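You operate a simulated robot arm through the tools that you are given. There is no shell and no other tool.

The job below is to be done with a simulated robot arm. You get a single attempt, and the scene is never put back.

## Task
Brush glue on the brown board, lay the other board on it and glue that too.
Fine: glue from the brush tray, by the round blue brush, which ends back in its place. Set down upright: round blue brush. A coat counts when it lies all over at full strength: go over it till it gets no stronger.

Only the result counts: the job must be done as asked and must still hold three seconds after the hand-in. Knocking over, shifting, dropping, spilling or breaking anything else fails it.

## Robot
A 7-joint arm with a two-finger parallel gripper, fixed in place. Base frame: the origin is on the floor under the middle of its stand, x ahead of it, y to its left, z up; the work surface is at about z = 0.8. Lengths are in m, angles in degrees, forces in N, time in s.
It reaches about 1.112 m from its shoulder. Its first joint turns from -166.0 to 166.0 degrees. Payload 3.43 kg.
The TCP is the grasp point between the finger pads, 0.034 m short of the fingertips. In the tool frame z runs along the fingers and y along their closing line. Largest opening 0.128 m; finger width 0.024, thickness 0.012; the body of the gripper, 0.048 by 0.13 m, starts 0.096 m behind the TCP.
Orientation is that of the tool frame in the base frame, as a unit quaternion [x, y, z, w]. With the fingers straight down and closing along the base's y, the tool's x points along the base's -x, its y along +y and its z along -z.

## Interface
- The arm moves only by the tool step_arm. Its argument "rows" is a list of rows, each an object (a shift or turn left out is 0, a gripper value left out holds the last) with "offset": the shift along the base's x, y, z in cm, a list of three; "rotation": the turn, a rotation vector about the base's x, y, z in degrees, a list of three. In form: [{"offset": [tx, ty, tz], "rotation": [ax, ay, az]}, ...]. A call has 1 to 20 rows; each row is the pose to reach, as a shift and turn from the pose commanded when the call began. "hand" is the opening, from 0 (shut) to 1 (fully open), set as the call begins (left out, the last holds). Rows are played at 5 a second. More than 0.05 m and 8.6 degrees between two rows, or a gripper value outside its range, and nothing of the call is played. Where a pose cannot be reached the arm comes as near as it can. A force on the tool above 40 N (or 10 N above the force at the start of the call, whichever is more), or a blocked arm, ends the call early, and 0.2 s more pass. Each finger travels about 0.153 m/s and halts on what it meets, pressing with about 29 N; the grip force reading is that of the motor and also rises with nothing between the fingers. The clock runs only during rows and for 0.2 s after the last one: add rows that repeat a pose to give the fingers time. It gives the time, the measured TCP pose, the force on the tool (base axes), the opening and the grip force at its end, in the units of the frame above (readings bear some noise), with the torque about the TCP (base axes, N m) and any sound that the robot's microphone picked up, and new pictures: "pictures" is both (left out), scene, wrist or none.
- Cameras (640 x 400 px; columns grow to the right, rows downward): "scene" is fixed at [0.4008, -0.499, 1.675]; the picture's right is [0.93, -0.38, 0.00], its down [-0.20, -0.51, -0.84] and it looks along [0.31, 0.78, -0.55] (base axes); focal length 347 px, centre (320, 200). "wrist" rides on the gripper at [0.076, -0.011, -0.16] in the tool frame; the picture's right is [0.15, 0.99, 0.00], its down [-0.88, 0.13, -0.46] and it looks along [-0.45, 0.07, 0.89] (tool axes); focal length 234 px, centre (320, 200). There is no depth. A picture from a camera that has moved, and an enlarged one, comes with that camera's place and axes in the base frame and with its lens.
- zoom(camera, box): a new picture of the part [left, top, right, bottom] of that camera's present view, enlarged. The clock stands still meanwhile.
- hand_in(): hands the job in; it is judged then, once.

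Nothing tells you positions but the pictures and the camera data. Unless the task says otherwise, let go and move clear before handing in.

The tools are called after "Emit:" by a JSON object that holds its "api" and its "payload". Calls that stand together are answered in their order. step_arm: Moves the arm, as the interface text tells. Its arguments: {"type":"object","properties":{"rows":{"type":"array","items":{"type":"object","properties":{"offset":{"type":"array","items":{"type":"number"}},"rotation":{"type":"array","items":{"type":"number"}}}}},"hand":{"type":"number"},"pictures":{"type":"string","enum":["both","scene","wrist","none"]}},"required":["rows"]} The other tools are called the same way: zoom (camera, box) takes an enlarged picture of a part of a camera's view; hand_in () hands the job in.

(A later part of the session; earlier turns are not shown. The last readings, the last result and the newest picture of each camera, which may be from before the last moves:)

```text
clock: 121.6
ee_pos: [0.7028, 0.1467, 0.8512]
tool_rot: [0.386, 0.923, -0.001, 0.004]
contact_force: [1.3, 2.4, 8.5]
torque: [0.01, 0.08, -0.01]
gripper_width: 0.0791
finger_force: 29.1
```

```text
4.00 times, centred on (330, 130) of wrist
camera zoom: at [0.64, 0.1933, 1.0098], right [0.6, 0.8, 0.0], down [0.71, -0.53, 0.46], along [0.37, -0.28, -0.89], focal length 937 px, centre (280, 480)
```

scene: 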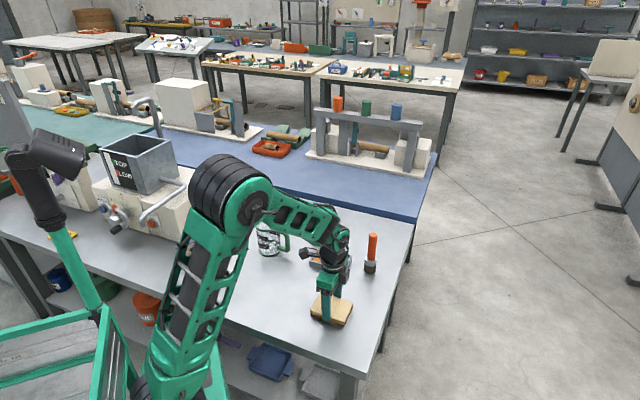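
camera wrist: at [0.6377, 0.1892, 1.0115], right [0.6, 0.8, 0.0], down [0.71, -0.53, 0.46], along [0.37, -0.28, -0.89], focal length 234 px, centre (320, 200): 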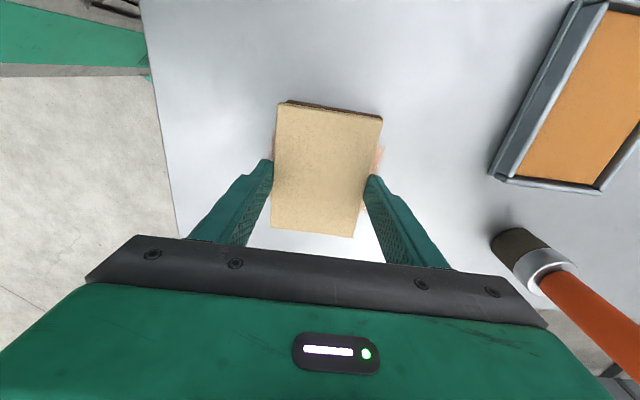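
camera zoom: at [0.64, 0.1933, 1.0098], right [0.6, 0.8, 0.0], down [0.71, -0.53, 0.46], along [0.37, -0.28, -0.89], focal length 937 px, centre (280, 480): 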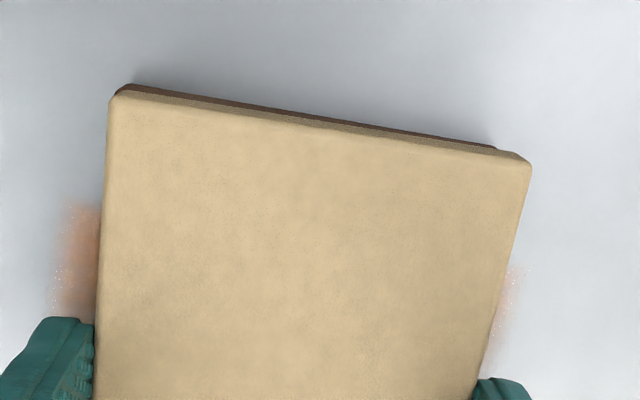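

It rests on the brown board (8.5 N), edges aligned. Release.

Emit:
{"api": "step_arm", "payload": {"rows": [{"offset": [0, 0, 0.03]}, {"offset": [0, 0, 0.03]}, {"offset": [0, 0, 0.03]}], "hand": 0.85, "pictures": "none"}}

Emit:
{"api": "step_arm", "payload": {"rows": [{"offset": [0, 0, 2]}, {"offset": [0, 0, 6]}, {"offset": [0, 0, 10]}, {"offset": [0, 0, 14]}, {"offset": [0, 0, 16]}, {"offset": [0, 0, 16]}], "pictures": "both"}}

Emit:
{"api": "zoom", "payload": {"camera": "scene", "box": [305, 275, 365, 330]}}

Emit:
{"api": "zoom", "payload": {"camera": "wrist", "box": [240, 60, 400, 180]}}

```text
clock: 122.4
ee_pos: [0.7014, 0.1464, 0.8498]
tool_rot: [0.386, 0.922, -0.002, 0.005]
contact_force: [0.3, 0.4, -0.6]
torque: [0.02, 0.0, 0.0]
gripper_width: 0.1089
finger_force: 0.1
```

```text
clock: 123.8
ee_pos: [0.7021, 0.1462, 1.0071]
tool_rot: [0.385, 0.923, -0.001, 0.005]
contact_force: [0.4, 0.0, -0.3]
torque: [-0.02, 0.0, 0.01]
gripper_width: 0.1088
finger_force: 0.1
camera wrist: at [0.6395, 0.1922, 1.168], right [0.6, 0.8, 0.0], down [0.71, -0.53, 0.46], along [0.37, -0.28, -0.89], focal length 234 px, centre (320, 200)
```

scene: 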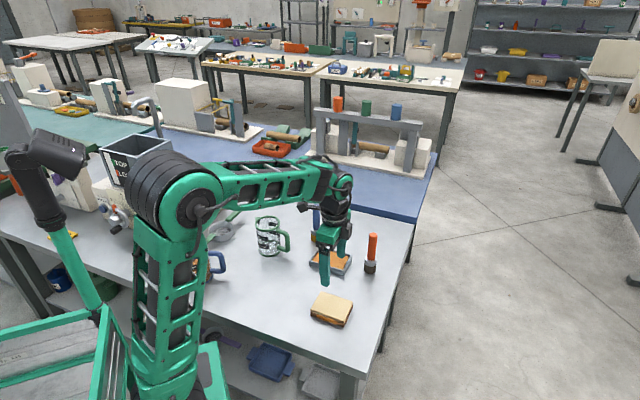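
wrist: 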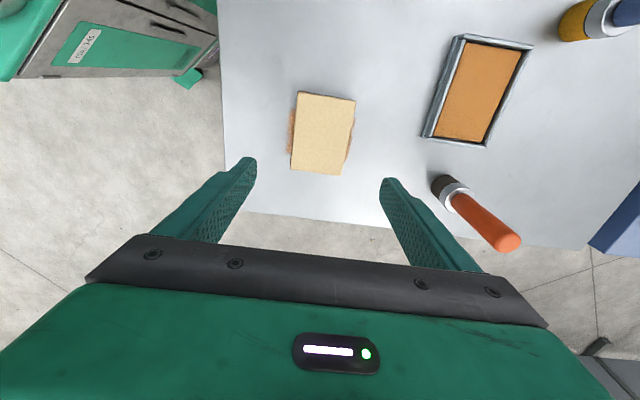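

```text
7.27 times, centred on (335, 302) of scene
camera zoom: at [0.4008, -0.499, 1.675], right [0.93, -0.38, 0.0], down [-0.2, -0.51, -0.84], along [0.31, 0.78, -0.55], focal length 2524 px, centre (211, -546)
```

zoom: 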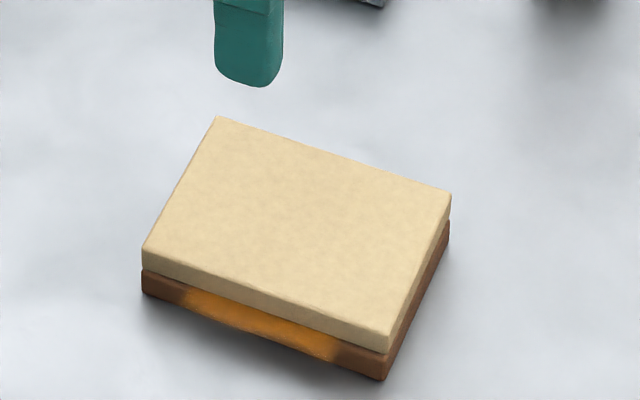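

```text
3.33 times, centred on (320, 120) of wrist
camera zoom: at [0.6395, 0.1922, 1.168], right [0.6, 0.8, 0.0], down [0.71, -0.53, 0.46], along [0.37, -0.28, -0.89], focal length 781 px, centre (320, 467)
```

zoom: 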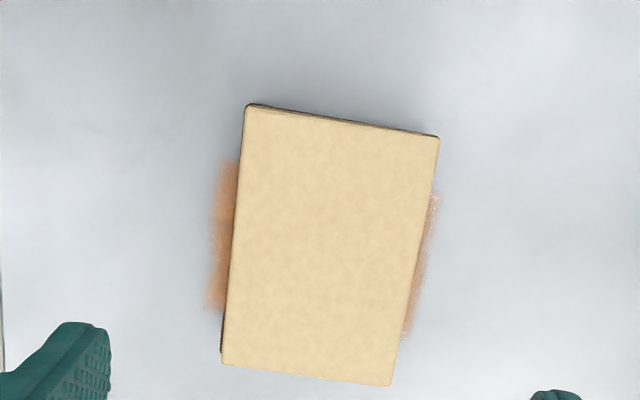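

The light board lies squarely on the brown one. Now back to the blue brush: rise, rotate back, and move above it.

Emit:
{"api": "step_arm", "payload": {"rows": [{"offset": [0, 0, 3], "rotation": [0, 0, 5]}, {"offset": [1.0, 4.2, 5], "rotation": [0, 0, 11]}, {"offset": [2.0, 8.4, 6], "rotation": [0, 0, 17]}, {"offset": [3.0, 12.7, 6], "rotation": [0, 0, 23]}, {"offset": [4.0, 17.0, 6], "rotation": [0, 0, 29]}, {"offset": [5.0, 21.3, 6], "rotation": [0, 0, 35]}, {"offset": [6.0, 25.6, 6], "rotation": [0, 0, 40]}, {"offset": [7.0, 29.9, 6], "rotation": [0, 0, 45.4]}, {"offset": [8.06, 34.09, 6], "rotation": [0, 0, 45.4]}, {"offset": [8.06, 34.09, 6], "rotation": [0, 0, 45.4]}, {"offset": [8.06, 34.09, 6], "rotation": [0, 0, 45.4]}], "hand": 0.6, "pictures": "both"}}

Emit:
{"api": "zoom", "payload": {"camera": "wrist", "box": [280, 95, 370, 185]}}

```text
clock: 126.2
ee_pos: [0.7845, 0.4854, 1.0694]
tool_rot: [-0.001, 1.0, 0.001, 0.004]
contact_force: [0.6, 0.0, -0.3]
torque: [-0.01, -0.03, -0.03]
gripper_width: 0.0766
finger_force: 0.2
camera wrist: at [0.7071, 0.473, 1.229], right [-0.15, 0.99, 0.0], down [0.88, 0.13, 0.46], along [0.46, 0.07, -0.89], focal length 234 px, centre (320, 200)
```

scene: 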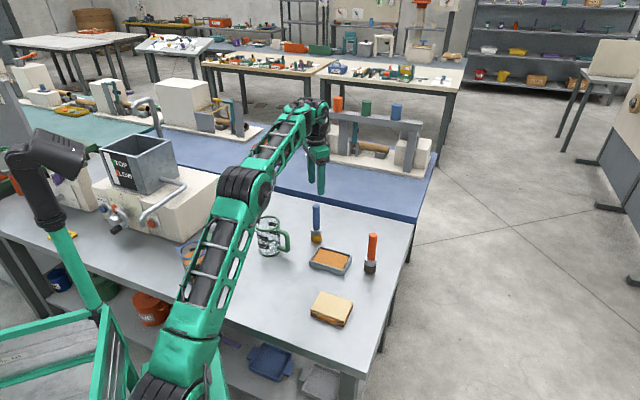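
wrist: 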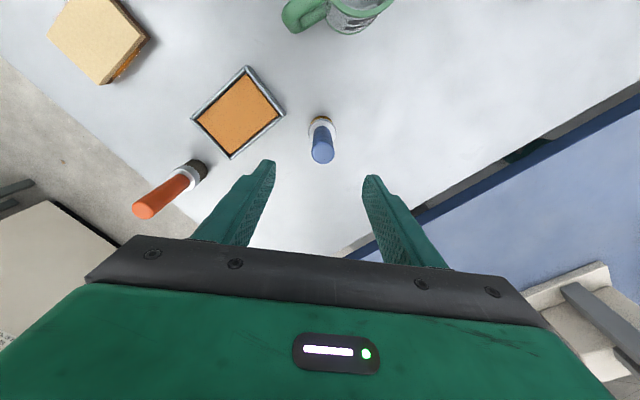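

```text
4.44 times, centred on (325, 140) of wrist
camera zoom: at [0.7071, 0.473, 1.229], right [-0.15, 0.99, 0.0], down [0.88, 0.13, 0.46], along [0.46, 0.07, -0.89], focal length 1041 px, centre (298, 467)
```

zoom: 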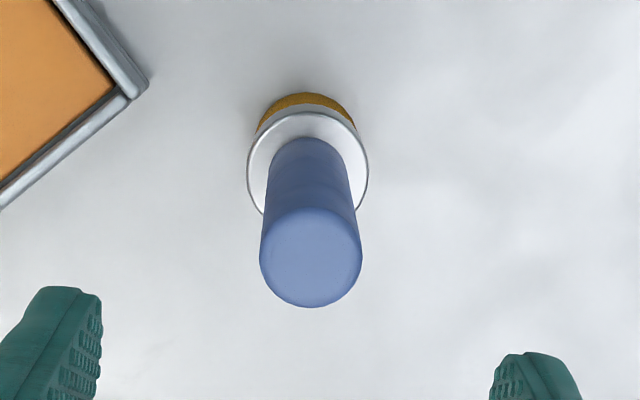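

Brush axis ≈ (0.784, 0.488). Descending around the handle with a small correction.

Emit:
{"api": "step_arm", "payload": {"rows": [{"offset": [-0.1, 0.25, -4]}, {"offset": [-0.1, 0.25, -8]}, {"offset": [-0.1, 0.25, -12]}, {"offset": [-0.1, 0.25, -15]}, {"offset": [-0.1, 0.25, -15]}, {"offset": [-0.1, 0.25, -15]}], "pictures": "wrist"}}

```text
clock: 127.6
ee_pos: [0.7826, 0.49, 0.9179]
tool_rot: [0.001, 1.0, 0.0, 0.005]
contact_force: [0.1, 0.1, 0.1]
torque: [0.0, 0.04, 0.0]
gripper_width: 0.0765
finger_force: 0.0
camera wrist: at [0.7047, 0.4782, 1.0779], right [-0.15, 0.99, 0.0], down [0.88, 0.13, 0.46], along [0.46, 0.07, -0.89], focal length 234 px, centre (320, 200)
```

wrist: 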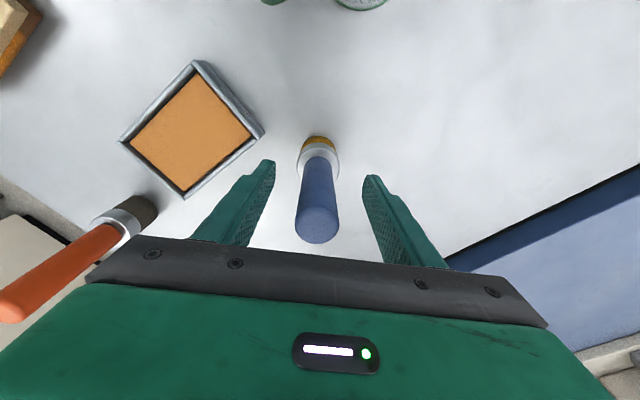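

Emit:
{"api": "step_arm", "payload": {"rows": [{"offset": [0.12, -0.15, -1.2]}, {"offset": [0.12, -0.15, -2.5]}, {"offset": [0.12, -0.15, -2.5]}, {"offset": [0.12, -0.15, -2.5]}], "pictures": "none"}}

Emit:
{"api": "zoom", "payload": {"camera": "scene", "box": [290, 190, 360, 250]}}

```text
clock: 128.6
ee_pos: [0.7839, 0.4882, 0.8929]
tool_rot: [0.001, 1.0, 0.001, 0.005]
contact_force: [-0.4, 0.5, -0.8]
torque: [-0.03, -0.05, -0.01]
gripper_width: 0.0768
finger_force: 0.0
```

```text
6.67 times, centred on (325, 220) of scene
camera zoom: at [0.4008, -0.499, 1.675], right [0.93, -0.38, 0.0], down [-0.2, -0.51, -0.84], along [0.31, 0.78, -0.55], focal length 2313 px, centre (287, 67)
```

zoom: 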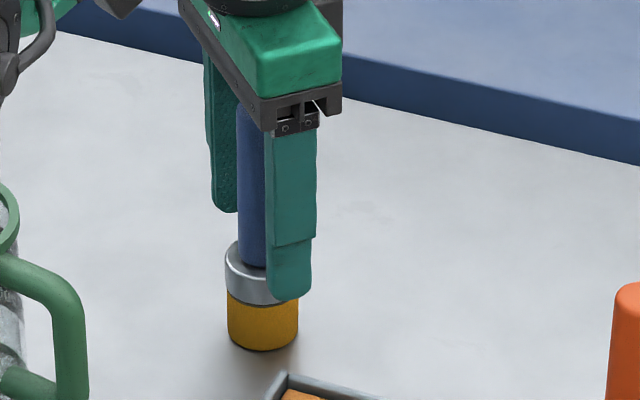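

Centred on the handle. Closing the fingers on it.

Emit:
{"api": "step_arm", "payload": {"rows": [{"offset": [0, 0, 0]}, {"offset": [0, 0, 0]}, {"offset": [0, 0, 0]}, {"offset": [0, 0, 0]}], "hand": 0, "pictures": "wrist"}}

Emit:
{"api": "zoom", "payload": {"camera": "scene", "box": [290, 190, 360, 250]}}

```text
clock: 129.6
ee_pos: [0.7845, 0.4899, 0.8935]
tool_rot: [0.0, 1.0, 0.0, 0.004]
contact_force: [0.0, 0.0, -0.3]
torque: [-0.01, -0.02, 0.05]
gripper_width: 0.0266
finger_force: 29.2
camera wrist: at [0.7066, 0.4768, 1.0522], right [-0.15, 0.99, 0.0], down [0.88, 0.13, 0.46], along [0.46, 0.07, -0.89], focal length 234 px, centre (320, 200)
```

wrist: 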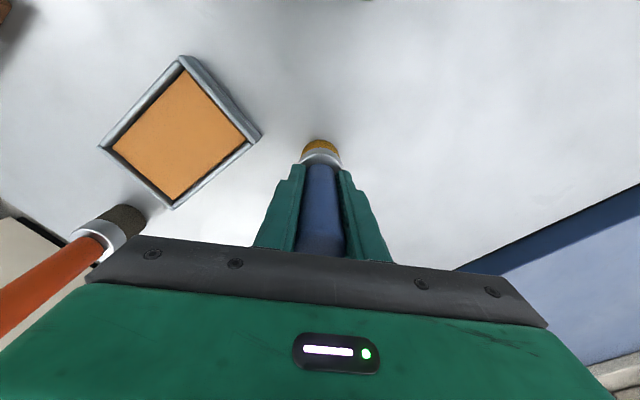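

```text
6.67 times, centred on (325, 220) of scene
camera zoom: at [0.4008, -0.499, 1.675], right [0.93, -0.38, 0.0], down [-0.2, -0.51, -0.84], along [0.31, 0.78, -0.55], focal length 2313 px, centre (287, 67)
```

zoom: 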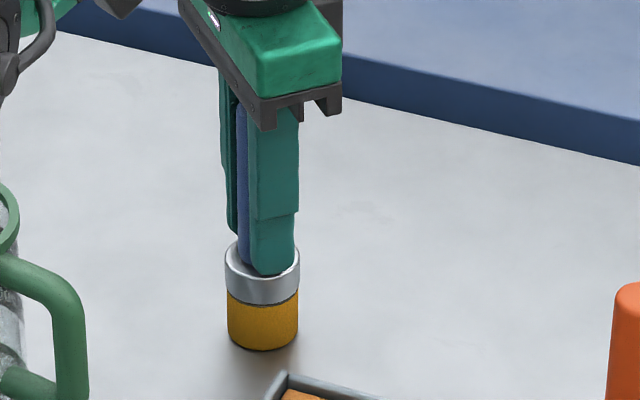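

Re-gripped low on the handle, just above the ferrule. Lifting and moving over the tray for a gentle dip.

Emit:
{"api": "step_arm", "payload": {"rows": [{"offset": [0, 0, 3]}, {"offset": [0, 0, 6.5]}, {"offset": [0.08, -4.75, 6.5]}, {"offset": [0.17, -9.5, 6.5]}, {"offset": [0.25, -14.25, 6.5]}, {"offset": [0.25, -14.25, 4]}, {"offset": [0.25, -14.25, 2.5]}, {"offset": [0.25, -14.25, 2.15]}, {"offset": [0.25, -14.25, 2.15]}], "pictures": "scene"}}

Emit:
{"api": "zoom", "payload": {"camera": "scene", "box": [295, 225, 375, 285]}}

```text
clock: 131.6
ee_pos: [0.7866, 0.3458, 0.9143]
tool_rot: [0.0, 1.0, 0.001, 0.004]
contact_force: [0.3, 0.4, -0.1]
torque: [0.01, -0.04, -0.01]
gripper_width: 0.0262
finger_force: 28.9
```

scene: 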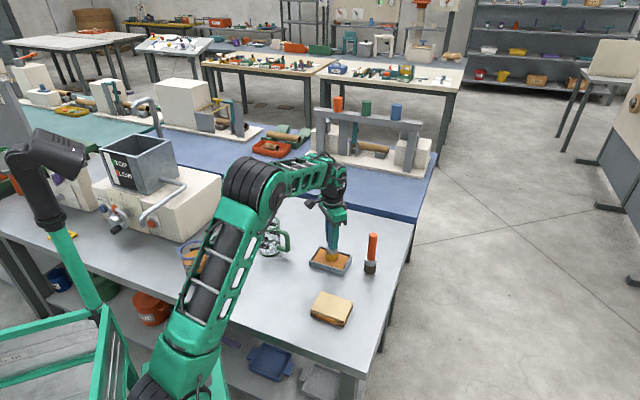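

```text
6.67 times, centred on (335, 255) of scene
camera zoom: at [0.4008, -0.499, 1.675], right [0.93, -0.38, 0.0], down [-0.2, -0.51, -0.84], along [0.31, 0.78, -0.55], focal length 2313 px, centre (220, -167)
```

zoom: 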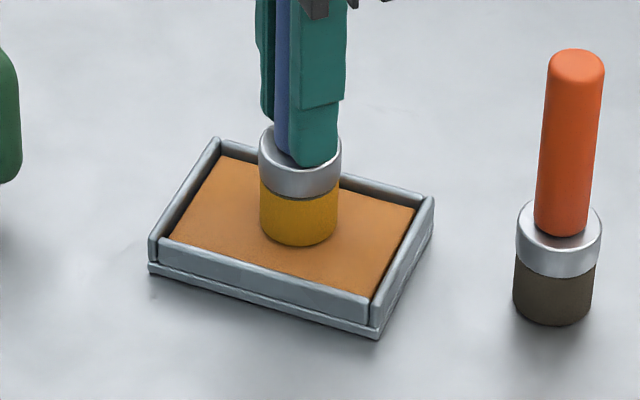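

Emit:
{"api": "step_arm", "payload": {"rows": [{"offset": [0, 0, -0.12]}, {"offset": [0, 0, -0.12]}], "pictures": "none"}}

```text
clock: 132.2
ee_pos: [0.7866, 0.3459, 0.9133]
tool_rot: [0.0, 1.0, 0.001, 0.004]
contact_force: [-0.5, 0.2, -0.6]
torque: [0.05, -0.02, -0.02]
gripper_width: 0.0262
finger_force: 29.1
```

Emit:
{"api": "step_arm", "payload": {"rows": [{"offset": [0, 0, -0.12]}, {"offset": [0, 0, -0.12]}], "pictures": "none"}}

```text
clock: 132.8
ee_pos: [0.7861, 0.3463, 0.9132]
tool_rot: [0.0, 1.0, 0.001, 0.004]
contact_force: [0.0, -1.4, 4.3]
torque: [-0.16, 0.06, -0.02]
gripper_width: 0.0263
finger_force: 29.0
```

Loaded with a light 4 N touch. Now lifting and carrying to the stack's centre, stopping just above it.

Emit:
{"api": "step_arm", "payload": {"rows": [{"offset": [0.2, -0.2, 0]}, {"offset": [0, 0, 0]}, {"offset": [0, 0, 2]}, {"offset": [0, 0, 5]}, {"offset": [-1.64, -3.95, 5]}, {"offset": [-3.28, -7.9, 5]}, {"offset": [-4.92, -11.85, 5]}, {"offset": [-6.56, -15.8, 5]}, {"offset": [-8.2, -19.75, 5]}, {"offset": [-8.2, -19.75, 3]}, {"offset": [-8.2, -19.75, 1.6]}, {"offset": [-8.2, -19.75, 1.1]}, {"offset": [-8.2, -19.75, 1.1]}, {"offset": [-8.2, -19.75, 1.1]}], "pictures": "both"}}

Emit:
{"api": "zoom", "payload": {"camera": "scene", "box": [305, 270, 365, 330]}}

```text
clock: 135.8
ee_pos: [0.702, 0.1488, 0.9253]
tool_rot: [0.0, 1.0, 0.002, 0.004]
contact_force: [0.2, -0.6, -0.3]
torque: [0.02, 0.01, -0.02]
gripper_width: 0.026
finger_force: 29.5
camera wrist: at [0.6252, 0.1368, 1.0842], right [-0.15, 0.99, 0.0], down [0.88, 0.13, 0.46], along [0.46, 0.07, -0.89], focal length 234 px, centre (320, 200)
```

scene: 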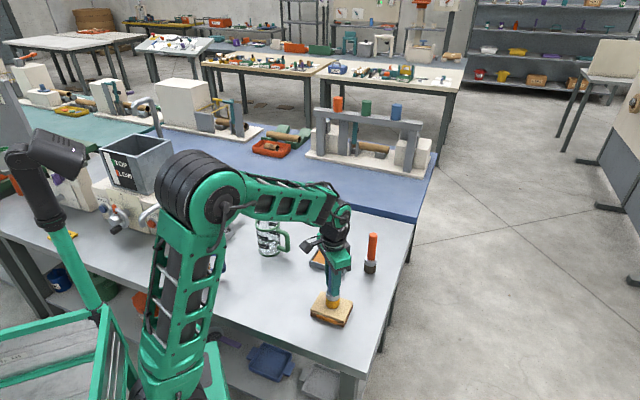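
wrist: 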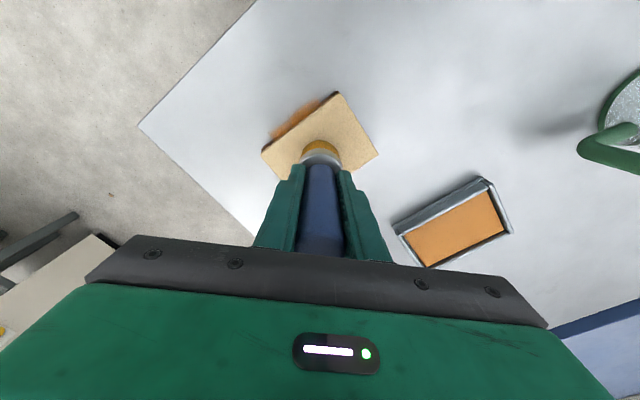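

```text
6.67 times, centred on (335, 300) of scene
camera zoom: at [0.4008, -0.499, 1.675], right [0.93, -0.38, 0.0], down [-0.2, -0.51, -0.84], along [0.31, 0.78, -0.55], focal length 2313 px, centre (220, -467)
```

zoom: 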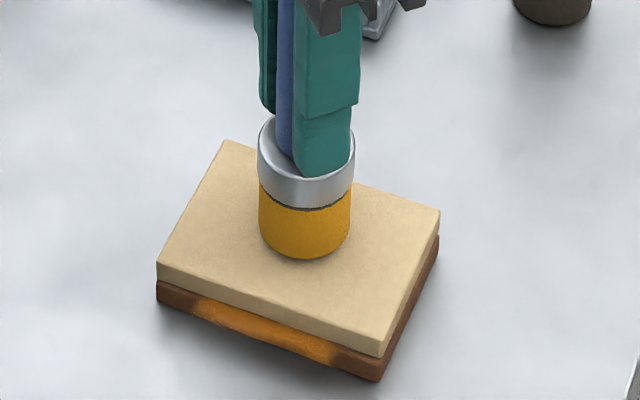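

The brush hovers over the stack's centre. Lowering in small steps to contact.

Emit:
{"api": "step_arm", "payload": {"rows": [{"offset": [0, 0, -0.2]}, {"offset": [0, 0, -0.2]}], "pictures": "none"}}

```text
clock: 136.4
ee_pos: [0.7035, 0.1482, 0.9231]
tool_rot: [0.0, 1.0, 0.001, 0.004]
contact_force: [0.9, 0.4, -0.2]
torque: [-0.01, 0.02, 0.02]
gripper_width: 0.0262
finger_force: 29.2
```

Emit:
{"api": "step_arm", "payload": {"rows": [{"offset": [0, 0, -0.1]}, {"offset": [0, 0, -0.1]}], "pictures": "none"}}

```text
clock: 137.0
ee_pos: [0.7027, 0.1493, 0.9223]
tool_rot: [0.0, 1.0, 0.001, 0.005]
contact_force: [-1.2, 0.3, -0.7]
torque: [0.0, 0.01, 0.03]
gripper_width: 0.0264
finger_force: 29.3
```

Emit:
{"api": "step_arm", "payload": {"rows": [{"offset": [0, 0, -0.1]}, {"offset": [0, 0, -0.1]}], "pictures": "none"}}

Emit:
{"api": "zoom", "payload": {"camera": "scene", "box": [305, 270, 365, 330]}}

```text
clock: 137.6
ee_pos: [0.7037, 0.1473, 0.9206]
tool_rot: [0.0, 1.0, 0.001, 0.005]
contact_force: [-1.4, 1.4, 7.0]
torque: [0.11, 0.07, 0.01]
gripper_width: 0.0265
finger_force: 29.0
```

```text
6.67 times, centred on (335, 300) of scene
camera zoom: at [0.4008, -0.499, 1.675], right [0.93, -0.38, 0.0], down [-0.2, -0.51, -0.84], along [0.31, 0.78, -0.55], focal length 2313 px, centre (220, -467)
```

zoom: 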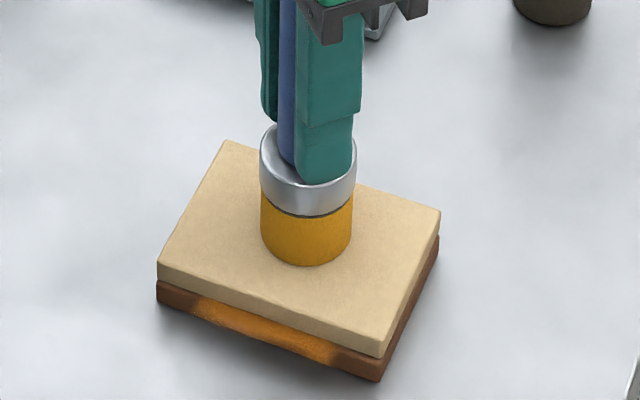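

Contact 7 N at the centre. Start with the middle lane: to +u end and then −u end.

Emit:
{"api": "step_arm", "payload": {"rows": [{"offset": [1, -1.02, 0.02]}, {"offset": [2, -2.04, 0.02]}, {"offset": [3.01, -3.07, 0.02]}, {"offset": [3.01, -3.07, 0.02]}], "pictures": "none"}}

Emit:
{"api": "zoom", "payload": {"camera": "scene", "box": [305, 270, 365, 330]}}

```text
clock: 138.6
ee_pos: [0.7325, 0.1177, 0.9213]
tool_rot: [0.0, 1.0, 0.0, 0.005]
contact_force: [0.1, -0.5, 5.0]
torque: [0.03, 0.1, -0.02]
gripper_width: 0.0261
finger_force: 29.2
```

```text
6.67 times, centred on (335, 300) of scene
camera zoom: at [0.4008, -0.499, 1.675], right [0.93, -0.38, 0.0], down [-0.2, -0.51, -0.84], along [0.31, 0.78, -0.55], focal length 2313 px, centre (220, -467)
```

zoom: 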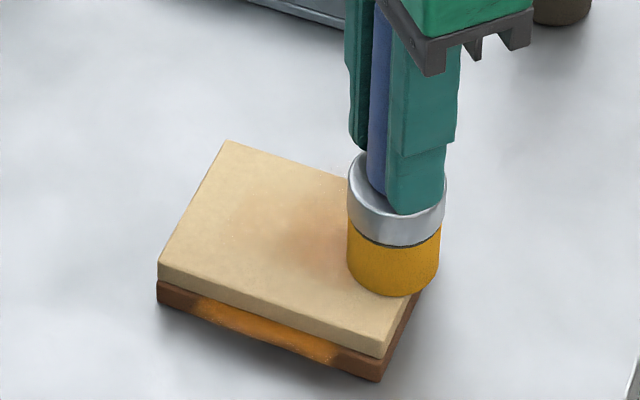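

Emit:
{"api": "step_arm", "payload": {"rows": [{"offset": [-1, 1.02, 0]}, {"offset": [-2, 2.04, 0]}, {"offset": [-3.01, 3.07, 0]}, {"offset": [-4, 4.09, 0]}, {"offset": [-5, 5.11, 0]}, {"offset": [-6.02, 6.14, 0]}, {"offset": [-6.02, 6.14, 0]}], "pictures": "none"}}

Emit:
{"api": "zoom", "payload": {"camera": "scene", "box": [305, 270, 365, 330]}}

```text
clock: 140.2
ee_pos: [0.6727, 0.1801, 0.92]
tool_rot: [0.0, 1.0, 0.001, 0.005]
contact_force: [-0.1, -0.8, -0.3]
torque: [0.0, 0.0, -0.01]
gripper_width: 0.0262
finger_force: 29.1
```

```text
6.67 times, centred on (335, 300) of scene
camera zoom: at [0.4008, -0.499, 1.675], right [0.93, -0.38, 0.0], down [-0.2, -0.51, -0.84], along [0.31, 0.78, -0.55], focal length 2313 px, centre (220, -467)
```

zoom: 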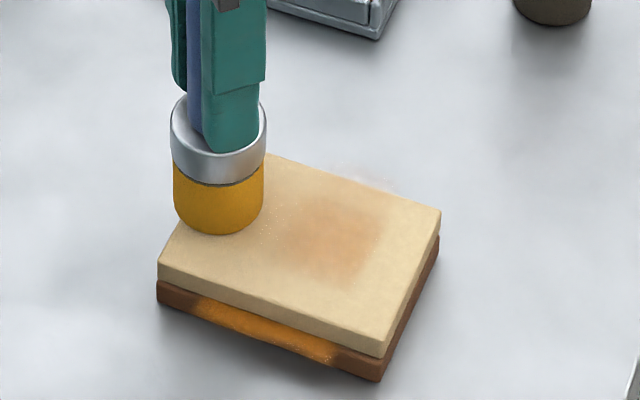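

A faint tile appeared at (u≈+1.6, v≈0) where contact held, and little on the −u side where contact was lost — so contact matters and strength builds per pass. Lowering slightly and sweeping again.

Emit:
{"api": "step_arm", "payload": {"rows": [{"offset": [0, 0, -0.08]}, {"offset": [0, 0, -0.08]}], "pictures": "none"}}

```text
clock: 140.8
ee_pos: [0.6719, 0.1785, 0.9205]
tool_rot: [0.0, 1.0, 0.001, 0.005]
contact_force: [0.8, 0.9, 8.0]
torque: [0.02, -0.06, -0.04]
gripper_width: 0.0261
finger_force: 29.2
```

Emit:
{"api": "step_arm", "payload": {"rows": [{"offset": [1, -1.02, 0]}, {"offset": [2, -2.04, 0]}, {"offset": [3.01, -3.07, 0]}, {"offset": [4, -4.09, 0.01]}, {"offset": [5, -5.11, 0.02]}, {"offset": [6.02, -6.14, 0.02]}, {"offset": [6.02, -6.14, 0.02]}], "pictures": "none"}}

Emit:
{"api": "zoom", "payload": {"camera": "scene", "box": [305, 270, 365, 330]}}

Emit:
{"api": "zoom", "payload": {"camera": "wrist", "box": [280, 70, 440, 190]}}

```text
clock: 142.4
ee_pos: [0.7318, 0.1167, 0.9204]
tool_rot: [0.0, 1.0, 0.0, 0.004]
contact_force: [-1.0, 1.0, 9.8]
torque: [0.11, 0.15, 0.0]
gripper_width: 0.0261
finger_force: 29.0
```

```text
6.67 times, centred on (335, 300) of scene
camera zoom: at [0.4008, -0.499, 1.675], right [0.93, -0.38, 0.0], down [-0.2, -0.51, -0.84], along [0.31, 0.78, -0.55], focal length 2313 px, centre (220, -467)
```

zoom: 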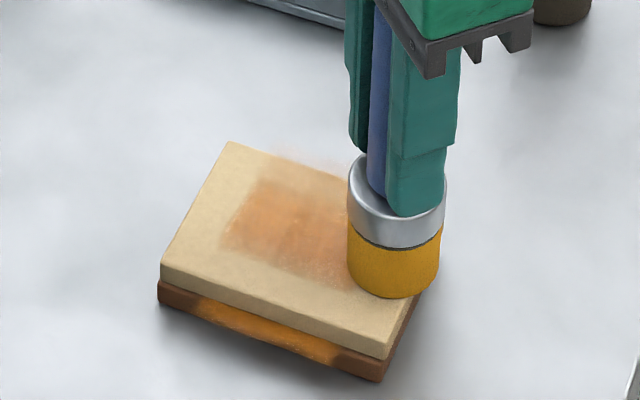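

```text
3.33 times, centred on (360, 130) of wrist
camera zoom: at [0.6551, 0.1053, 1.0796], right [-0.15, 0.99, 0.0], down [0.88, 0.13, 0.46], along [0.46, 0.07, -0.89], focal length 781 px, centre (187, 433)
```

zoom: 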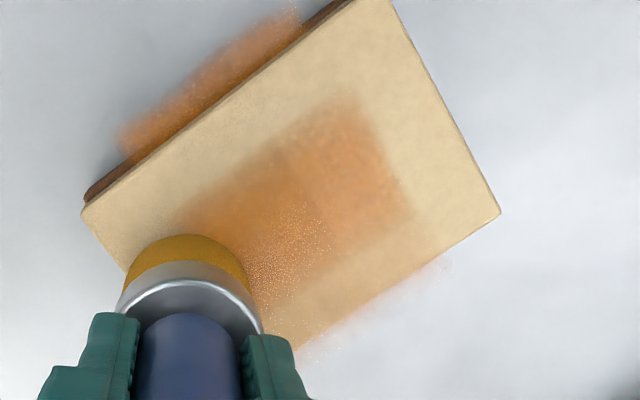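

Now two middle tiles are visible and strengthening. Next the far-edge lane (v=+3.2); lift slightly, shift, and touch.

Emit:
{"api": "step_arm", "payload": {"rows": [{"offset": [0, 0, 0.5]}, {"offset": [1.14, 1.12, 0.5]}, {"offset": [2.28, 2.24, 0.5]}, {"offset": [2.28, 2.24, 0.12]}, {"offset": [2.28, 2.24, 0.12]}], "pictures": "none"}}

```text
clock: 143.6
ee_pos: [0.757, 0.141, 0.9214]
tool_rot: [0.0, 1.0, 0.0, 0.004]
contact_force: [0.3, 0.2, -0.9]
torque: [-0.05, -0.05, -0.02]
gripper_width: 0.0262
finger_force: 29.4
```

Emit:
{"api": "step_arm", "payload": {"rows": [{"offset": [0, 0, -0.08]}, {"offset": [0, 0, -0.08]}], "pictures": "none"}}

```text
clock: 144.2
ee_pos: [0.7561, 0.1408, 0.9203]
tool_rot: [0.0, 1.0, 0.001, 0.004]
contact_force: [0.1, 0.7, -0.2]
torque: [-0.02, -0.01, -0.03]
gripper_width: 0.0261
finger_force: 28.8
```

Emit:
{"api": "step_arm", "payload": {"rows": [{"offset": [0, 0, -0.06]}, {"offset": [-1, 1.02, -0.06]}, {"offset": [-2, 2.04, -0.06]}, {"offset": [-2, 2.04, -0.06]}], "pictures": "none"}}

```text
clock: 145.2
ee_pos: [0.737, 0.1633, 0.9202]
tool_rot: [0.0, 1.0, 0.001, 0.004]
contact_force: [2.2, -1.7, 11.0]
torque: [-0.22, -0.17, 0.01]
gripper_width: 0.0263
finger_force: 28.8
```

Emit:
{"api": "step_arm", "payload": {"rows": [{"offset": [-1, 1.02, 0.04]}, {"offset": [-2, 2.04, 0.04]}, {"offset": [-3.01, 3.07, 0.05]}, {"offset": [-4.02, 4.1, 0.06]}, {"offset": [-4.02, 4.1, 0.06]}], "pictures": "none"}}

Emit:
{"api": "zoom", "payload": {"camera": "scene", "box": [305, 270, 365, 330]}}

```text
clock: 146.4
ee_pos: [0.6957, 0.2028, 0.9191]
tool_rot: [0.0, 1.0, 0.001, 0.004]
contact_force: [0.7, -0.6, 9.2]
torque: [-0.24, -0.14, 0.0]
gripper_width: 0.0263
finger_force: 29.0
```

```text
6.67 times, centred on (335, 300) of scene
camera zoom: at [0.4008, -0.499, 1.675], right [0.93, -0.38, 0.0], down [-0.2, -0.51, -0.84], along [0.31, 0.78, -0.55], focal length 2313 px, centre (220, -467)
```

zoom: 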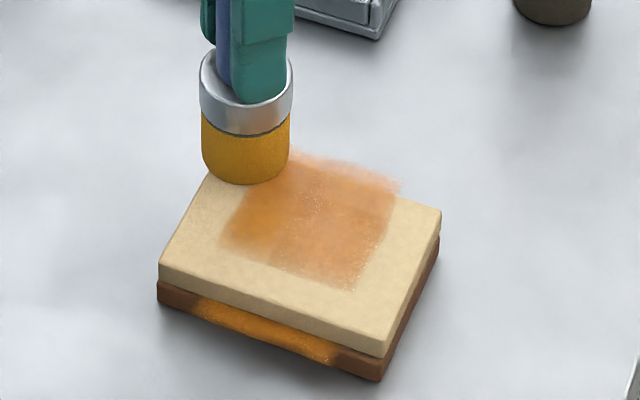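

The +v row is building up. Sweep back along the same lane.

Emit:
{"api": "step_arm", "payload": {"rows": [{"offset": [1, -1.02, 0]}, {"offset": [2, -2.04, 0]}, {"offset": [3.01, -3.07, -0.01]}, {"offset": [4.02, -4.1, -0.03]}, {"offset": [5, -5.1, -0.05]}, {"offset": [6.02, -6.14, -0.06]}, {"offset": [6.02, -6.14, -0.06]}], "pictures": "none"}}

```text
clock: 148.0
ee_pos: [0.7559, 0.141, 0.9226]
tool_rot: [0.001, 1.0, 0.001, 0.004]
contact_force: [0.6, -0.4, -1.1]
torque: [0.01, 0.01, -0.01]
gripper_width: 0.0262
finger_force: 29.1
```

Emit:
{"api": "step_arm", "payload": {"rows": [{"offset": [-0.57, -0.56, -0.05]}, {"offset": [-1.14, -1.12, -0.06]}, {"offset": [-2.14, -0.1, -0.06]}, {"offset": [-3.14, 0.92, -0.06]}, {"offset": [-3.14, 0.92, -0.06]}], "pictures": "none"}}

```text
clock: 149.2
ee_pos: [0.7247, 0.1493, 0.9211]
tool_rot: [-0.001, 1.0, 0.001, 0.004]
contact_force: [-0.5, 0.3, -0.6]
torque: [-0.04, 0.0, 0.0]
gripper_width: 0.0262
finger_force: 28.8
```

Emit:
{"api": "step_arm", "payload": {"rows": [{"offset": [0, 0, -0.08]}, {"offset": [0, 0, -0.08]}], "pictures": "none"}}

```text
clock: 149.8
ee_pos: [0.7253, 0.1493, 0.921]
tool_rot: [0.0, 1.0, 0.001, 0.005]
contact_force: [0.8, -0.2, 2.4]
torque: [-0.08, -0.02, 0.0]
gripper_width: 0.0263
finger_force: 28.8
```

Emit:
{"api": "step_arm", "payload": {"rows": [{"offset": [-1, 1.02, -0.02]}, {"offset": [-2, 2.04, -0.01]}, {"offset": [-3.01, 3.07, 0]}, {"offset": [-4.02, 4.1, 0.02]}, {"offset": [-4.02, 4.1, 0.02]}], "pictures": "none"}}

```text
clock: 151.0
ee_pos: [0.6831, 0.1895, 0.9202]
tool_rot: [0.001, 1.0, 0.001, 0.004]
contact_force: [0.9, 1.2, 4.2]
torque: [-0.07, -0.12, 0.02]
gripper_width: 0.0263
finger_force: 29.1
```

Emit:
{"api": "step_arm", "payload": {"rows": [{"offset": [-0.57, -0.56, 0]}, {"offset": [-1.14, -1.12, 0]}, {"offset": [-0.14, -2.14, -0.01]}, {"offset": [0.87, -3.17, -0.02]}, {"offset": [1.87, -4.19, -0.03]}, {"offset": [1.87, -4.19, -0.03]}], "pictures": "none"}}

```text
clock: 152.4
ee_pos: [0.7033, 0.1505, 0.9201]
tool_rot: [0.0, 1.0, 0.001, 0.004]
contact_force: [-1.1, 2.9, 11.4]
torque: [0.21, 0.12, 0.03]
gripper_width: 0.0261
finger_force: 28.4
```

Emit:
{"api": "step_arm", "payload": {"rows": [{"offset": [1, -1.02, 0.03]}, {"offset": [2, -2.04, 0.03]}, {"offset": [3.01, -3.07, 0.03]}, {"offset": [3.01, -3.07, 0.03]}], "pictures": "none"}}

Emit:
{"api": "zoom", "payload": {"camera": "scene", "box": [305, 270, 365, 330]}}

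```text
clock: 153.4
ee_pos: [0.7318, 0.1163, 0.9202]
tool_rot: [0.0, 1.0, 0.001, 0.004]
contact_force: [-1.9, 1.8, 13.2]
torque: [0.14, 0.27, -0.02]
gripper_width: 0.0261
finger_force: 29.3
```

```text
6.67 times, centred on (335, 300) of scene
camera zoom: at [0.4008, -0.499, 1.675], right [0.93, -0.38, 0.0], down [-0.2, -0.51, -0.84], along [0.31, 0.78, -0.55], focal length 2313 px, centre (220, -467)
```

zoom: 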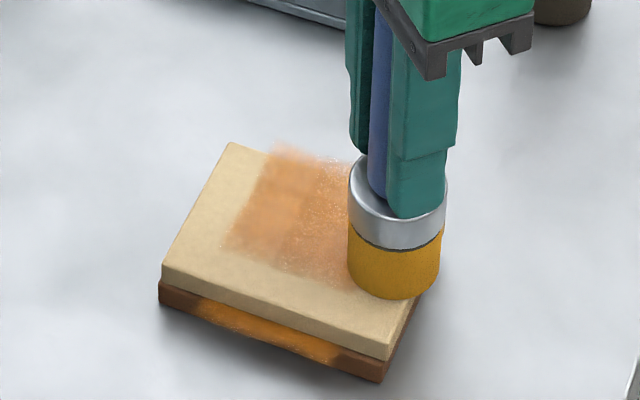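

Two rows done. Now toward the near edge: lane v=−1.6 back to −u.

Emit:
{"api": "step_arm", "payload": {"rows": [{"offset": [-0.57, -0.56, 0.03]}, {"offset": [-1.14, -1.12, 0.02]}, {"offset": [-2.14, -0.1, 0.02]}, {"offset": [-3.14, 0.92, 0.02]}, {"offset": [-4.15, 1.95, 0.02]}, {"offset": [-4.15, 1.95, 0.02]}], "pictures": "none"}}

```text
clock: 154.8
ee_pos: [0.6912, 0.1371, 0.9202]
tool_rot: [0.0, 1.0, 0.001, 0.003]
contact_force: [0.5, -2.2, 8.5]
torque: [-0.12, -0.08, -0.02]
gripper_width: 0.0266
finger_force: 29.2
```

Emit:
{"api": "step_arm", "payload": {"rows": [{"offset": [-1, 1.02, 0.02]}, {"offset": [-2, 2.04, 0.03]}, {"offset": [-3.01, 3.07, 0.04]}, {"offset": [-3.58, 2.51, 0.02]}, {"offset": [-4.15, 1.95, 0.0]}, {"offset": [-4.15, 1.95, 0.0]}], "pictures": "none"}}

```text
clock: 156.2
ee_pos: [0.6508, 0.1572, 0.9204]
tool_rot: [0.0, 1.0, 0.001, 0.005]
contact_force: [0.6, 3.3, 10.9]
torque: [0.17, -0.19, 0.04]
gripper_width: 0.0262
finger_force: 28.1
```

Emit:
{"api": "step_arm", "payload": {"rows": [{"offset": [1, -1.02, 0.03]}, {"offset": [2, -2.04, 0.03]}, {"offset": [3.01, -3.07, 0.03]}, {"offset": [3.01, -3.07, 0.03]}], "pictures": "none"}}

```text
clock: 157.2
ee_pos: [0.6816, 0.1257, 0.9196]
tool_rot: [0.0, 1.0, 0.001, 0.004]
contact_force: [-2.1, 2.8, 12.5]
torque: [0.27, 0.15, 0.05]
gripper_width: 0.0263
finger_force: 28.8
```

Emit:
{"api": "step_arm", "payload": {"rows": [{"offset": [1, -1.02, 0.03]}, {"offset": [2, -2.04, 0.03]}, {"offset": [3.01, -3.07, 0.03]}, {"offset": [3.01, -3.07, 0.03]}], "pictures": "none"}}

Emit:
{"api": "zoom", "payload": {"camera": "scene", "box": [305, 270, 365, 330]}}

```text
clock: 158.2
ee_pos: [0.7103, 0.0935, 0.9201]
tool_rot: [0.001, 1.0, 0.001, 0.004]
contact_force: [-1.2, 0.6, 5.8]
torque: [0.12, 0.05, 0.04]
gripper_width: 0.0265
finger_force: 29.8
```

```text
6.67 times, centred on (335, 300) of scene
camera zoom: at [0.4008, -0.499, 1.675], right [0.93, -0.38, 0.0], down [-0.2, -0.51, -0.84], along [0.31, 0.78, -0.55], focal length 2313 px, centre (220, -467)
```

zoom: 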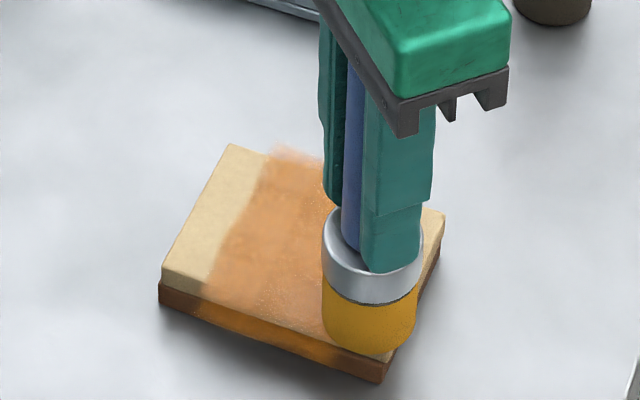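

All three rows have glue now. Lift off, look, and reload.

Emit:
{"api": "step_arm", "payload": {"rows": [{"offset": [0, 0, 1.5]}, {"offset": [0, 0, 4]}, {"offset": [1.25, 4.18, 4]}, {"offset": [2.49, 8.35, 4]}, {"offset": [3.74, 12.53, 4]}, {"offset": [4.98, 16.7, 4]}, {"offset": [6.23, 20.9, 4]}, {"offset": [7.47, 25.06, 4]}, {"offset": [7.47, 25.06, 4]}, {"offset": [7.47, 25.06, 4]}], "pictures": "none"}}

Emit:
{"api": "zoom", "payload": {"camera": "scene", "box": [308, 285, 358, 330]}}

Emit:
{"api": "zoom", "payload": {"camera": "wrist", "box": [80, 0, 240, 110]}}

```text
clock: 160.4
ee_pos: [0.7847, 0.347, 0.9595]
tool_rot: [-0.001, 1.0, 0.002, 0.004]
contact_force: [0.7, 0.5, -1.0]
torque: [0.0, 0.01, -0.02]
gripper_width: 0.0261
finger_force: 29.1
```

```text
8.89 times, centred on (333, 308) of scene
camera zoom: at [0.4008, -0.499, 1.675], right [0.93, -0.38, 0.0], down [-0.2, -0.51, -0.84], along [0.31, 0.78, -0.55], focal length 3084 px, centre (204, -756)
```

zoom: 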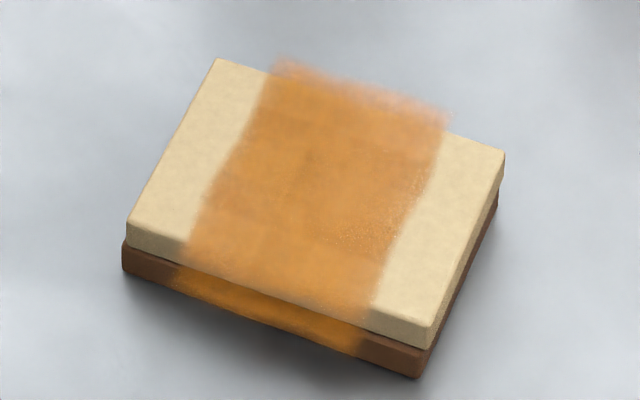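

```text
3.64 times, centred on (160, 55) of wrist
camera zoom: at [0.7066, 0.3347, 1.1186], right [-0.15, 0.99, 0.0], down [0.88, 0.13, 0.46], along [0.46, 0.07, -0.89], focal length 852 px, centre (902, 727)
```

zoom: 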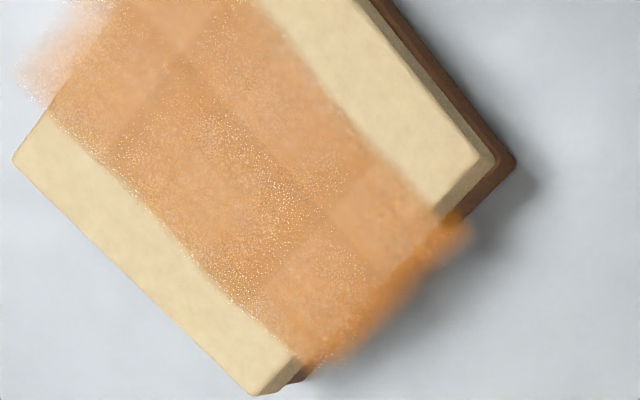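

The 2×3 tiles are clearly visible; the outer rows look a bit lighter than the middle. Reload and keep going over the outer rows.

Emit:
{"api": "step_arm", "payload": {"rows": [{"offset": [0, 0, -2.5]}, {"offset": [0, 0, -4.3]}, {"offset": [0, 0, -4.72]}, {"offset": [0, 0, -4.72]}], "pictures": "none"}}

```text
clock: 161.4
ee_pos: [0.783, 0.3462, 0.9125]
tool_rot: [0.0, 1.0, 0.002, 0.006]
contact_force: [-3.8, -1.9, 16.8]
torque: [-0.35, 0.41, -0.03]
gripper_width: 0.0264
finger_force: 28.6
```

Emit:
{"api": "step_arm", "payload": {"rows": [{"offset": [0, 0, 2]}, {"offset": [0, 0, 4.7]}, {"offset": [-2.11, -3.77, 4.7]}, {"offset": [-4.22, -7.54, 4.7]}, {"offset": [-6.33, -11.31, 4.7]}, {"offset": [-8.44, -15.08, 4.7]}, {"offset": [-8.44, -15.08, 2.5]}, {"offset": [-8.44, -15.08, 1.2]}, {"offset": [-8.44, -15.08, 0.8]}, {"offset": [-8.44, -15.08, 0.8]}], "pictures": "none"}}

```text
clock: 163.6
ee_pos: [0.7014, 0.1953, 0.9228]
tool_rot: [0.0, 1.0, 0.0, 0.004]
contact_force: [-0.1, 0.4, -1.3]
torque: [0.02, 0.01, -0.04]
gripper_width: 0.0264
finger_force: 28.8
```

Emit:
{"api": "step_arm", "payload": {"rows": [{"offset": [0, 0, -0.1]}, {"offset": [0, 0, -0.1]}], "pictures": "none"}}

```text
clock: 164.2
ee_pos: [0.702, 0.1963, 0.9199]
tool_rot: [0.0, 1.0, 0.0, 0.004]
contact_force: [0.0, 0.1, -0.9]
torque: [0.02, 0.03, -0.02]
gripper_width: 0.0264
finger_force: 28.7
```

Emit:
{"api": "step_arm", "payload": {"rows": [{"offset": [0, 0, -0.08]}, {"offset": [0, 0, -0.08]}], "pictures": "none"}}

```text
clock: 164.8
ee_pos: [0.7006, 0.1962, 0.9209]
tool_rot: [0.0, 1.0, 0.001, 0.004]
contact_force: [1.3, 0.3, 3.7]
torque: [-0.11, -0.06, 0.03]
gripper_width: 0.0262
finger_force: 28.8
```

Emit:
{"api": "step_arm", "payload": {"rows": [{"offset": [1, -1.02, -0.02]}, {"offset": [2, -2.04, -0.03]}, {"offset": [3, -3.06, -0.03]}, {"offset": [4, -4.07, -0.04]}, {"offset": [4.9, -4.99, -0.05]}, {"offset": [4.9, -4.99, -0.05]}], "pictures": "none"}}

```text
clock: 166.2
ee_pos: [0.7494, 0.1439, 0.9182]
tool_rot: [0.0, 1.0, 0.001, 0.005]
contact_force: [-2.9, 2.6, 17.2]
torque: [0.14, 0.15, -0.02]
gripper_width: 0.0261
finger_force: 29.1
```

Emit:
{"api": "step_arm", "payload": {"rows": [{"offset": [0, 0, 0.07]}, {"offset": [-1, 1.02, 0.06]}, {"offset": [-2, 2.04, 0.05]}, {"offset": [-3, 3.06, 0.05]}, {"offset": [-4, 4.07, 0.05]}, {"offset": [-4.9, 4.99, 0.05]}, {"offset": [-4.9, 4.99, 0.05]}], "pictures": "none"}}

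Emit:
{"api": "zoom", "payload": {"camera": "scene", "box": [305, 270, 365, 330]}}

```text
clock: 167.8
ee_pos: [0.7013, 0.1938, 0.9182]
tool_rot: [0.0, 1.0, 0.001, 0.004]
contact_force: [-0.7, -0.4, 1.4]
torque: [-0.08, 0.0, -0.05]
gripper_width: 0.0264
finger_force: 29.1
```

```text
6.67 times, centred on (335, 300) of scene
camera zoom: at [0.4008, -0.499, 1.675], right [0.93, -0.38, 0.0], down [-0.2, -0.51, -0.84], along [0.31, 0.78, -0.55], focal length 2313 px, centre (220, -467)
```

zoom: 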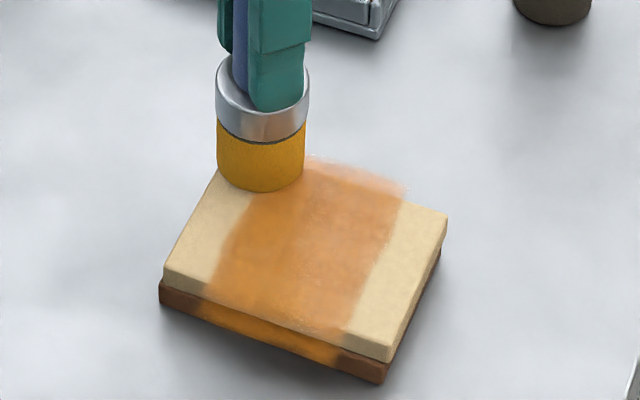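

The top board has crept ~2–3 mm toward +u, so I'll favour strokes toward −u to bring it back. Lift, cross to the near edge's +u end.

Emit:
{"api": "step_arm", "payload": {"rows": [{"offset": [0, 0, 1]}, {"offset": [0.16, -3.1, 1]}, {"offset": [0.33, -6.2, 1]}, {"offset": [0.49, -9.34, 1]}, {"offset": [0.49, -9.34, 0.25]}, {"offset": [0.49, -9.34, 0.15]}, {"offset": [0.49, -9.34, 0.15]}], "pictures": "none"}}

```text
clock: 169.4
ee_pos: [0.7062, 0.101, 0.9201]
tool_rot: [0.0, 1.0, 0.001, 0.004]
contact_force: [0.2, 0.5, -1.3]
torque: [0.01, 0.0, 0.0]
gripper_width: 0.0266
finger_force: 28.8
```

Emit:
{"api": "step_arm", "payload": {"rows": [{"offset": [0, 0, -0.1]}, {"offset": [0, 0, -0.1]}], "pictures": "none"}}

```text
clock: 170.0
ee_pos: [0.7068, 0.102, 0.9193]
tool_rot: [-0.001, 1.0, 0.001, 0.004]
contact_force: [-0.8, -1.9, 2.1]
torque: [-0.1, -0.1, -0.04]
gripper_width: 0.0265
finger_force: 29.5
```

Emit:
{"api": "step_arm", "payload": {"rows": [{"offset": [-1, 1.02, -0.05]}, {"offset": [-2, 2.04, -0.06]}, {"offset": [-3, 3.06, -0.06]}, {"offset": [-4, 4.07, -0.06]}, {"offset": [-4.9, 4.99, -0.06]}, {"offset": [-4.9, 4.99, -0.06]}], "pictures": "none"}}

Emit:
{"api": "zoom", "payload": {"camera": "scene", "box": [305, 270, 365, 330]}}

```text
clock: 171.4
ee_pos: [0.6562, 0.1517, 0.9184]
tool_rot: [0.0, 1.0, 0.001, 0.006]
contact_force: [2.2, -3.6, 17.9]
torque: [-0.27, -0.44, -0.05]
gripper_width: 0.0262
finger_force: 29.2
```

```text
6.67 times, centred on (335, 300) of scene
camera zoom: at [0.4008, -0.499, 1.675], right [0.93, -0.38, 0.0], down [-0.2, -0.51, -0.84], along [0.31, 0.78, -0.55], focal length 2313 px, centre (220, -467)
```

zoom: 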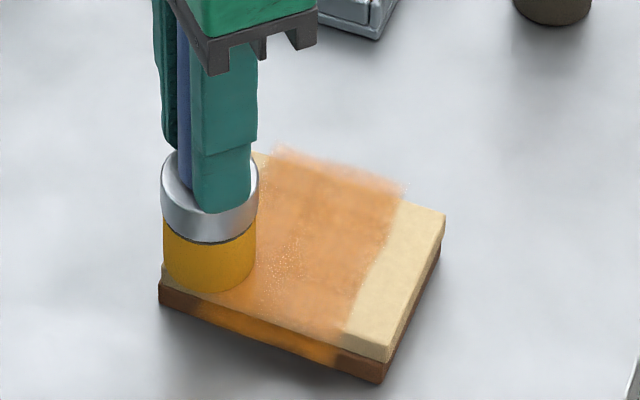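

Emit:
{"api": "step_arm", "payload": {"rows": [{"offset": [0, 0, 1]}, {"offset": [3.56, -1.41, 1]}, {"offset": [7.12, -2.82, 1]}, {"offset": [7.12, -2.82, 0.2]}, {"offset": [7.12, -2.82, 0.08]}, {"offset": [7.12, -2.82, 0.08]}], "pictures": "none"}}

```text
clock: 172.8
ee_pos: [0.7278, 0.1225, 0.9194]
tool_rot: [0.001, 1.0, 0.0, 0.004]
contact_force: [0.4, 0.3, 0.1]
torque: [0.02, -0.02, -0.01]
gripper_width: 0.0268
finger_force: 29.2
```

Emit:
{"api": "step_arm", "payload": {"rows": [{"offset": [0, 0, -0.06]}, {"offset": [-1, 1.02, -0.07]}, {"offset": [-2, 2.04, -0.07]}, {"offset": [-3, 3.06, -0.07]}, {"offset": [-3, 3.06, -0.07]}], "pictures": "none"}}

```text
clock: 174.0
ee_pos: [0.6975, 0.1538, 0.9183]
tool_rot: [-0.001, 1.0, 0.001, 0.004]
contact_force: [1.2, -1.0, 14.2]
torque: [-0.2, -0.25, -0.05]
gripper_width: 0.0264
finger_force: 28.9
```

Emit:
{"api": "step_arm", "payload": {"rows": [{"offset": [-1, 1.02, 0.03]}, {"offset": [-1.9, 1.94, 0.03]}, {"offset": [-1.9, 1.94, 0.03]}], "pictures": "none"}}

```text
clock: 174.8
ee_pos: [0.6769, 0.1735, 0.9205]
tool_rot: [0.0, 1.0, 0.001, 0.004]
contact_force: [1.0, -1.8, 12.1]
torque: [-0.24, -0.26, 0.01]
gripper_width: 0.0262
finger_force: 29.0
```

Emit:
{"api": "step_arm", "payload": {"rows": [{"offset": [0, 0, 1]}, {"offset": [3.56, -1.41, 1]}, {"offset": [7.12, -2.82, 1]}, {"offset": [7.12, -2.82, 0.2]}, {"offset": [7.12, -2.82, 0.05]}, {"offset": [7.12, -2.82, 0.05]}], "pictures": "none"}}

```text
clock: 176.2
ee_pos: [0.7486, 0.1445, 0.9201]
tool_rot: [-0.001, 1.0, 0.001, 0.004]
contact_force: [0.3, -0.9, -1.2]
torque: [-0.02, 0.0, 0.02]
gripper_width: 0.0264
finger_force: 28.9
```

Emit:
{"api": "step_arm", "payload": {"rows": [{"offset": [0, 0, -0.08]}, {"offset": [-1, 1.02, -0.1]}, {"offset": [-2, 2.04, -0.1]}, {"offset": [-3, 3.06, -0.1]}, {"offset": [-3, 3.06, -0.1]}], "pictures": "none"}}

```text
clock: 177.4
ee_pos: [0.7196, 0.1739, 0.9198]
tool_rot: [0.0, 1.0, 0.001, 0.005]
contact_force: [0.1, -0.9, 6.9]
torque: [-0.14, -0.13, 0.03]
gripper_width: 0.0263
finger_force: 28.7
```

Emit:
{"api": "step_arm", "payload": {"rows": [{"offset": [-1, 1.02, 0]}, {"offset": [-1.9, 1.94, 0]}, {"offset": [-1.9, 1.94, 0]}], "pictures": "none"}}

Emit:
{"api": "zoom", "payload": {"camera": "scene", "box": [305, 270, 365, 330]}}

```text
clock: 178.2
ee_pos: [0.7022, 0.1947, 0.9193]
tool_rot: [0.0, 1.0, 0.001, 0.004]
contact_force: [1.8, -1.9, 9.8]
torque: [-0.34, -0.27, 0.03]
gripper_width: 0.0266
finger_force: 28.9
```

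```text
6.67 times, centred on (335, 300) of scene
camera zoom: at [0.4008, -0.499, 1.675], right [0.93, -0.38, 0.0], down [-0.2, -0.51, -0.84], along [0.31, 0.78, -0.55], focal length 2313 px, centre (220, -467)
```

zoom: 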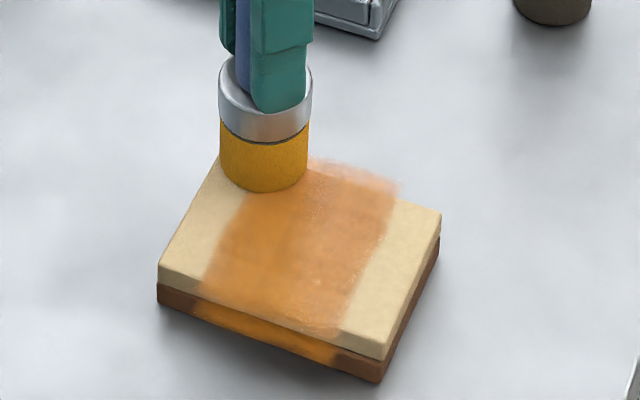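

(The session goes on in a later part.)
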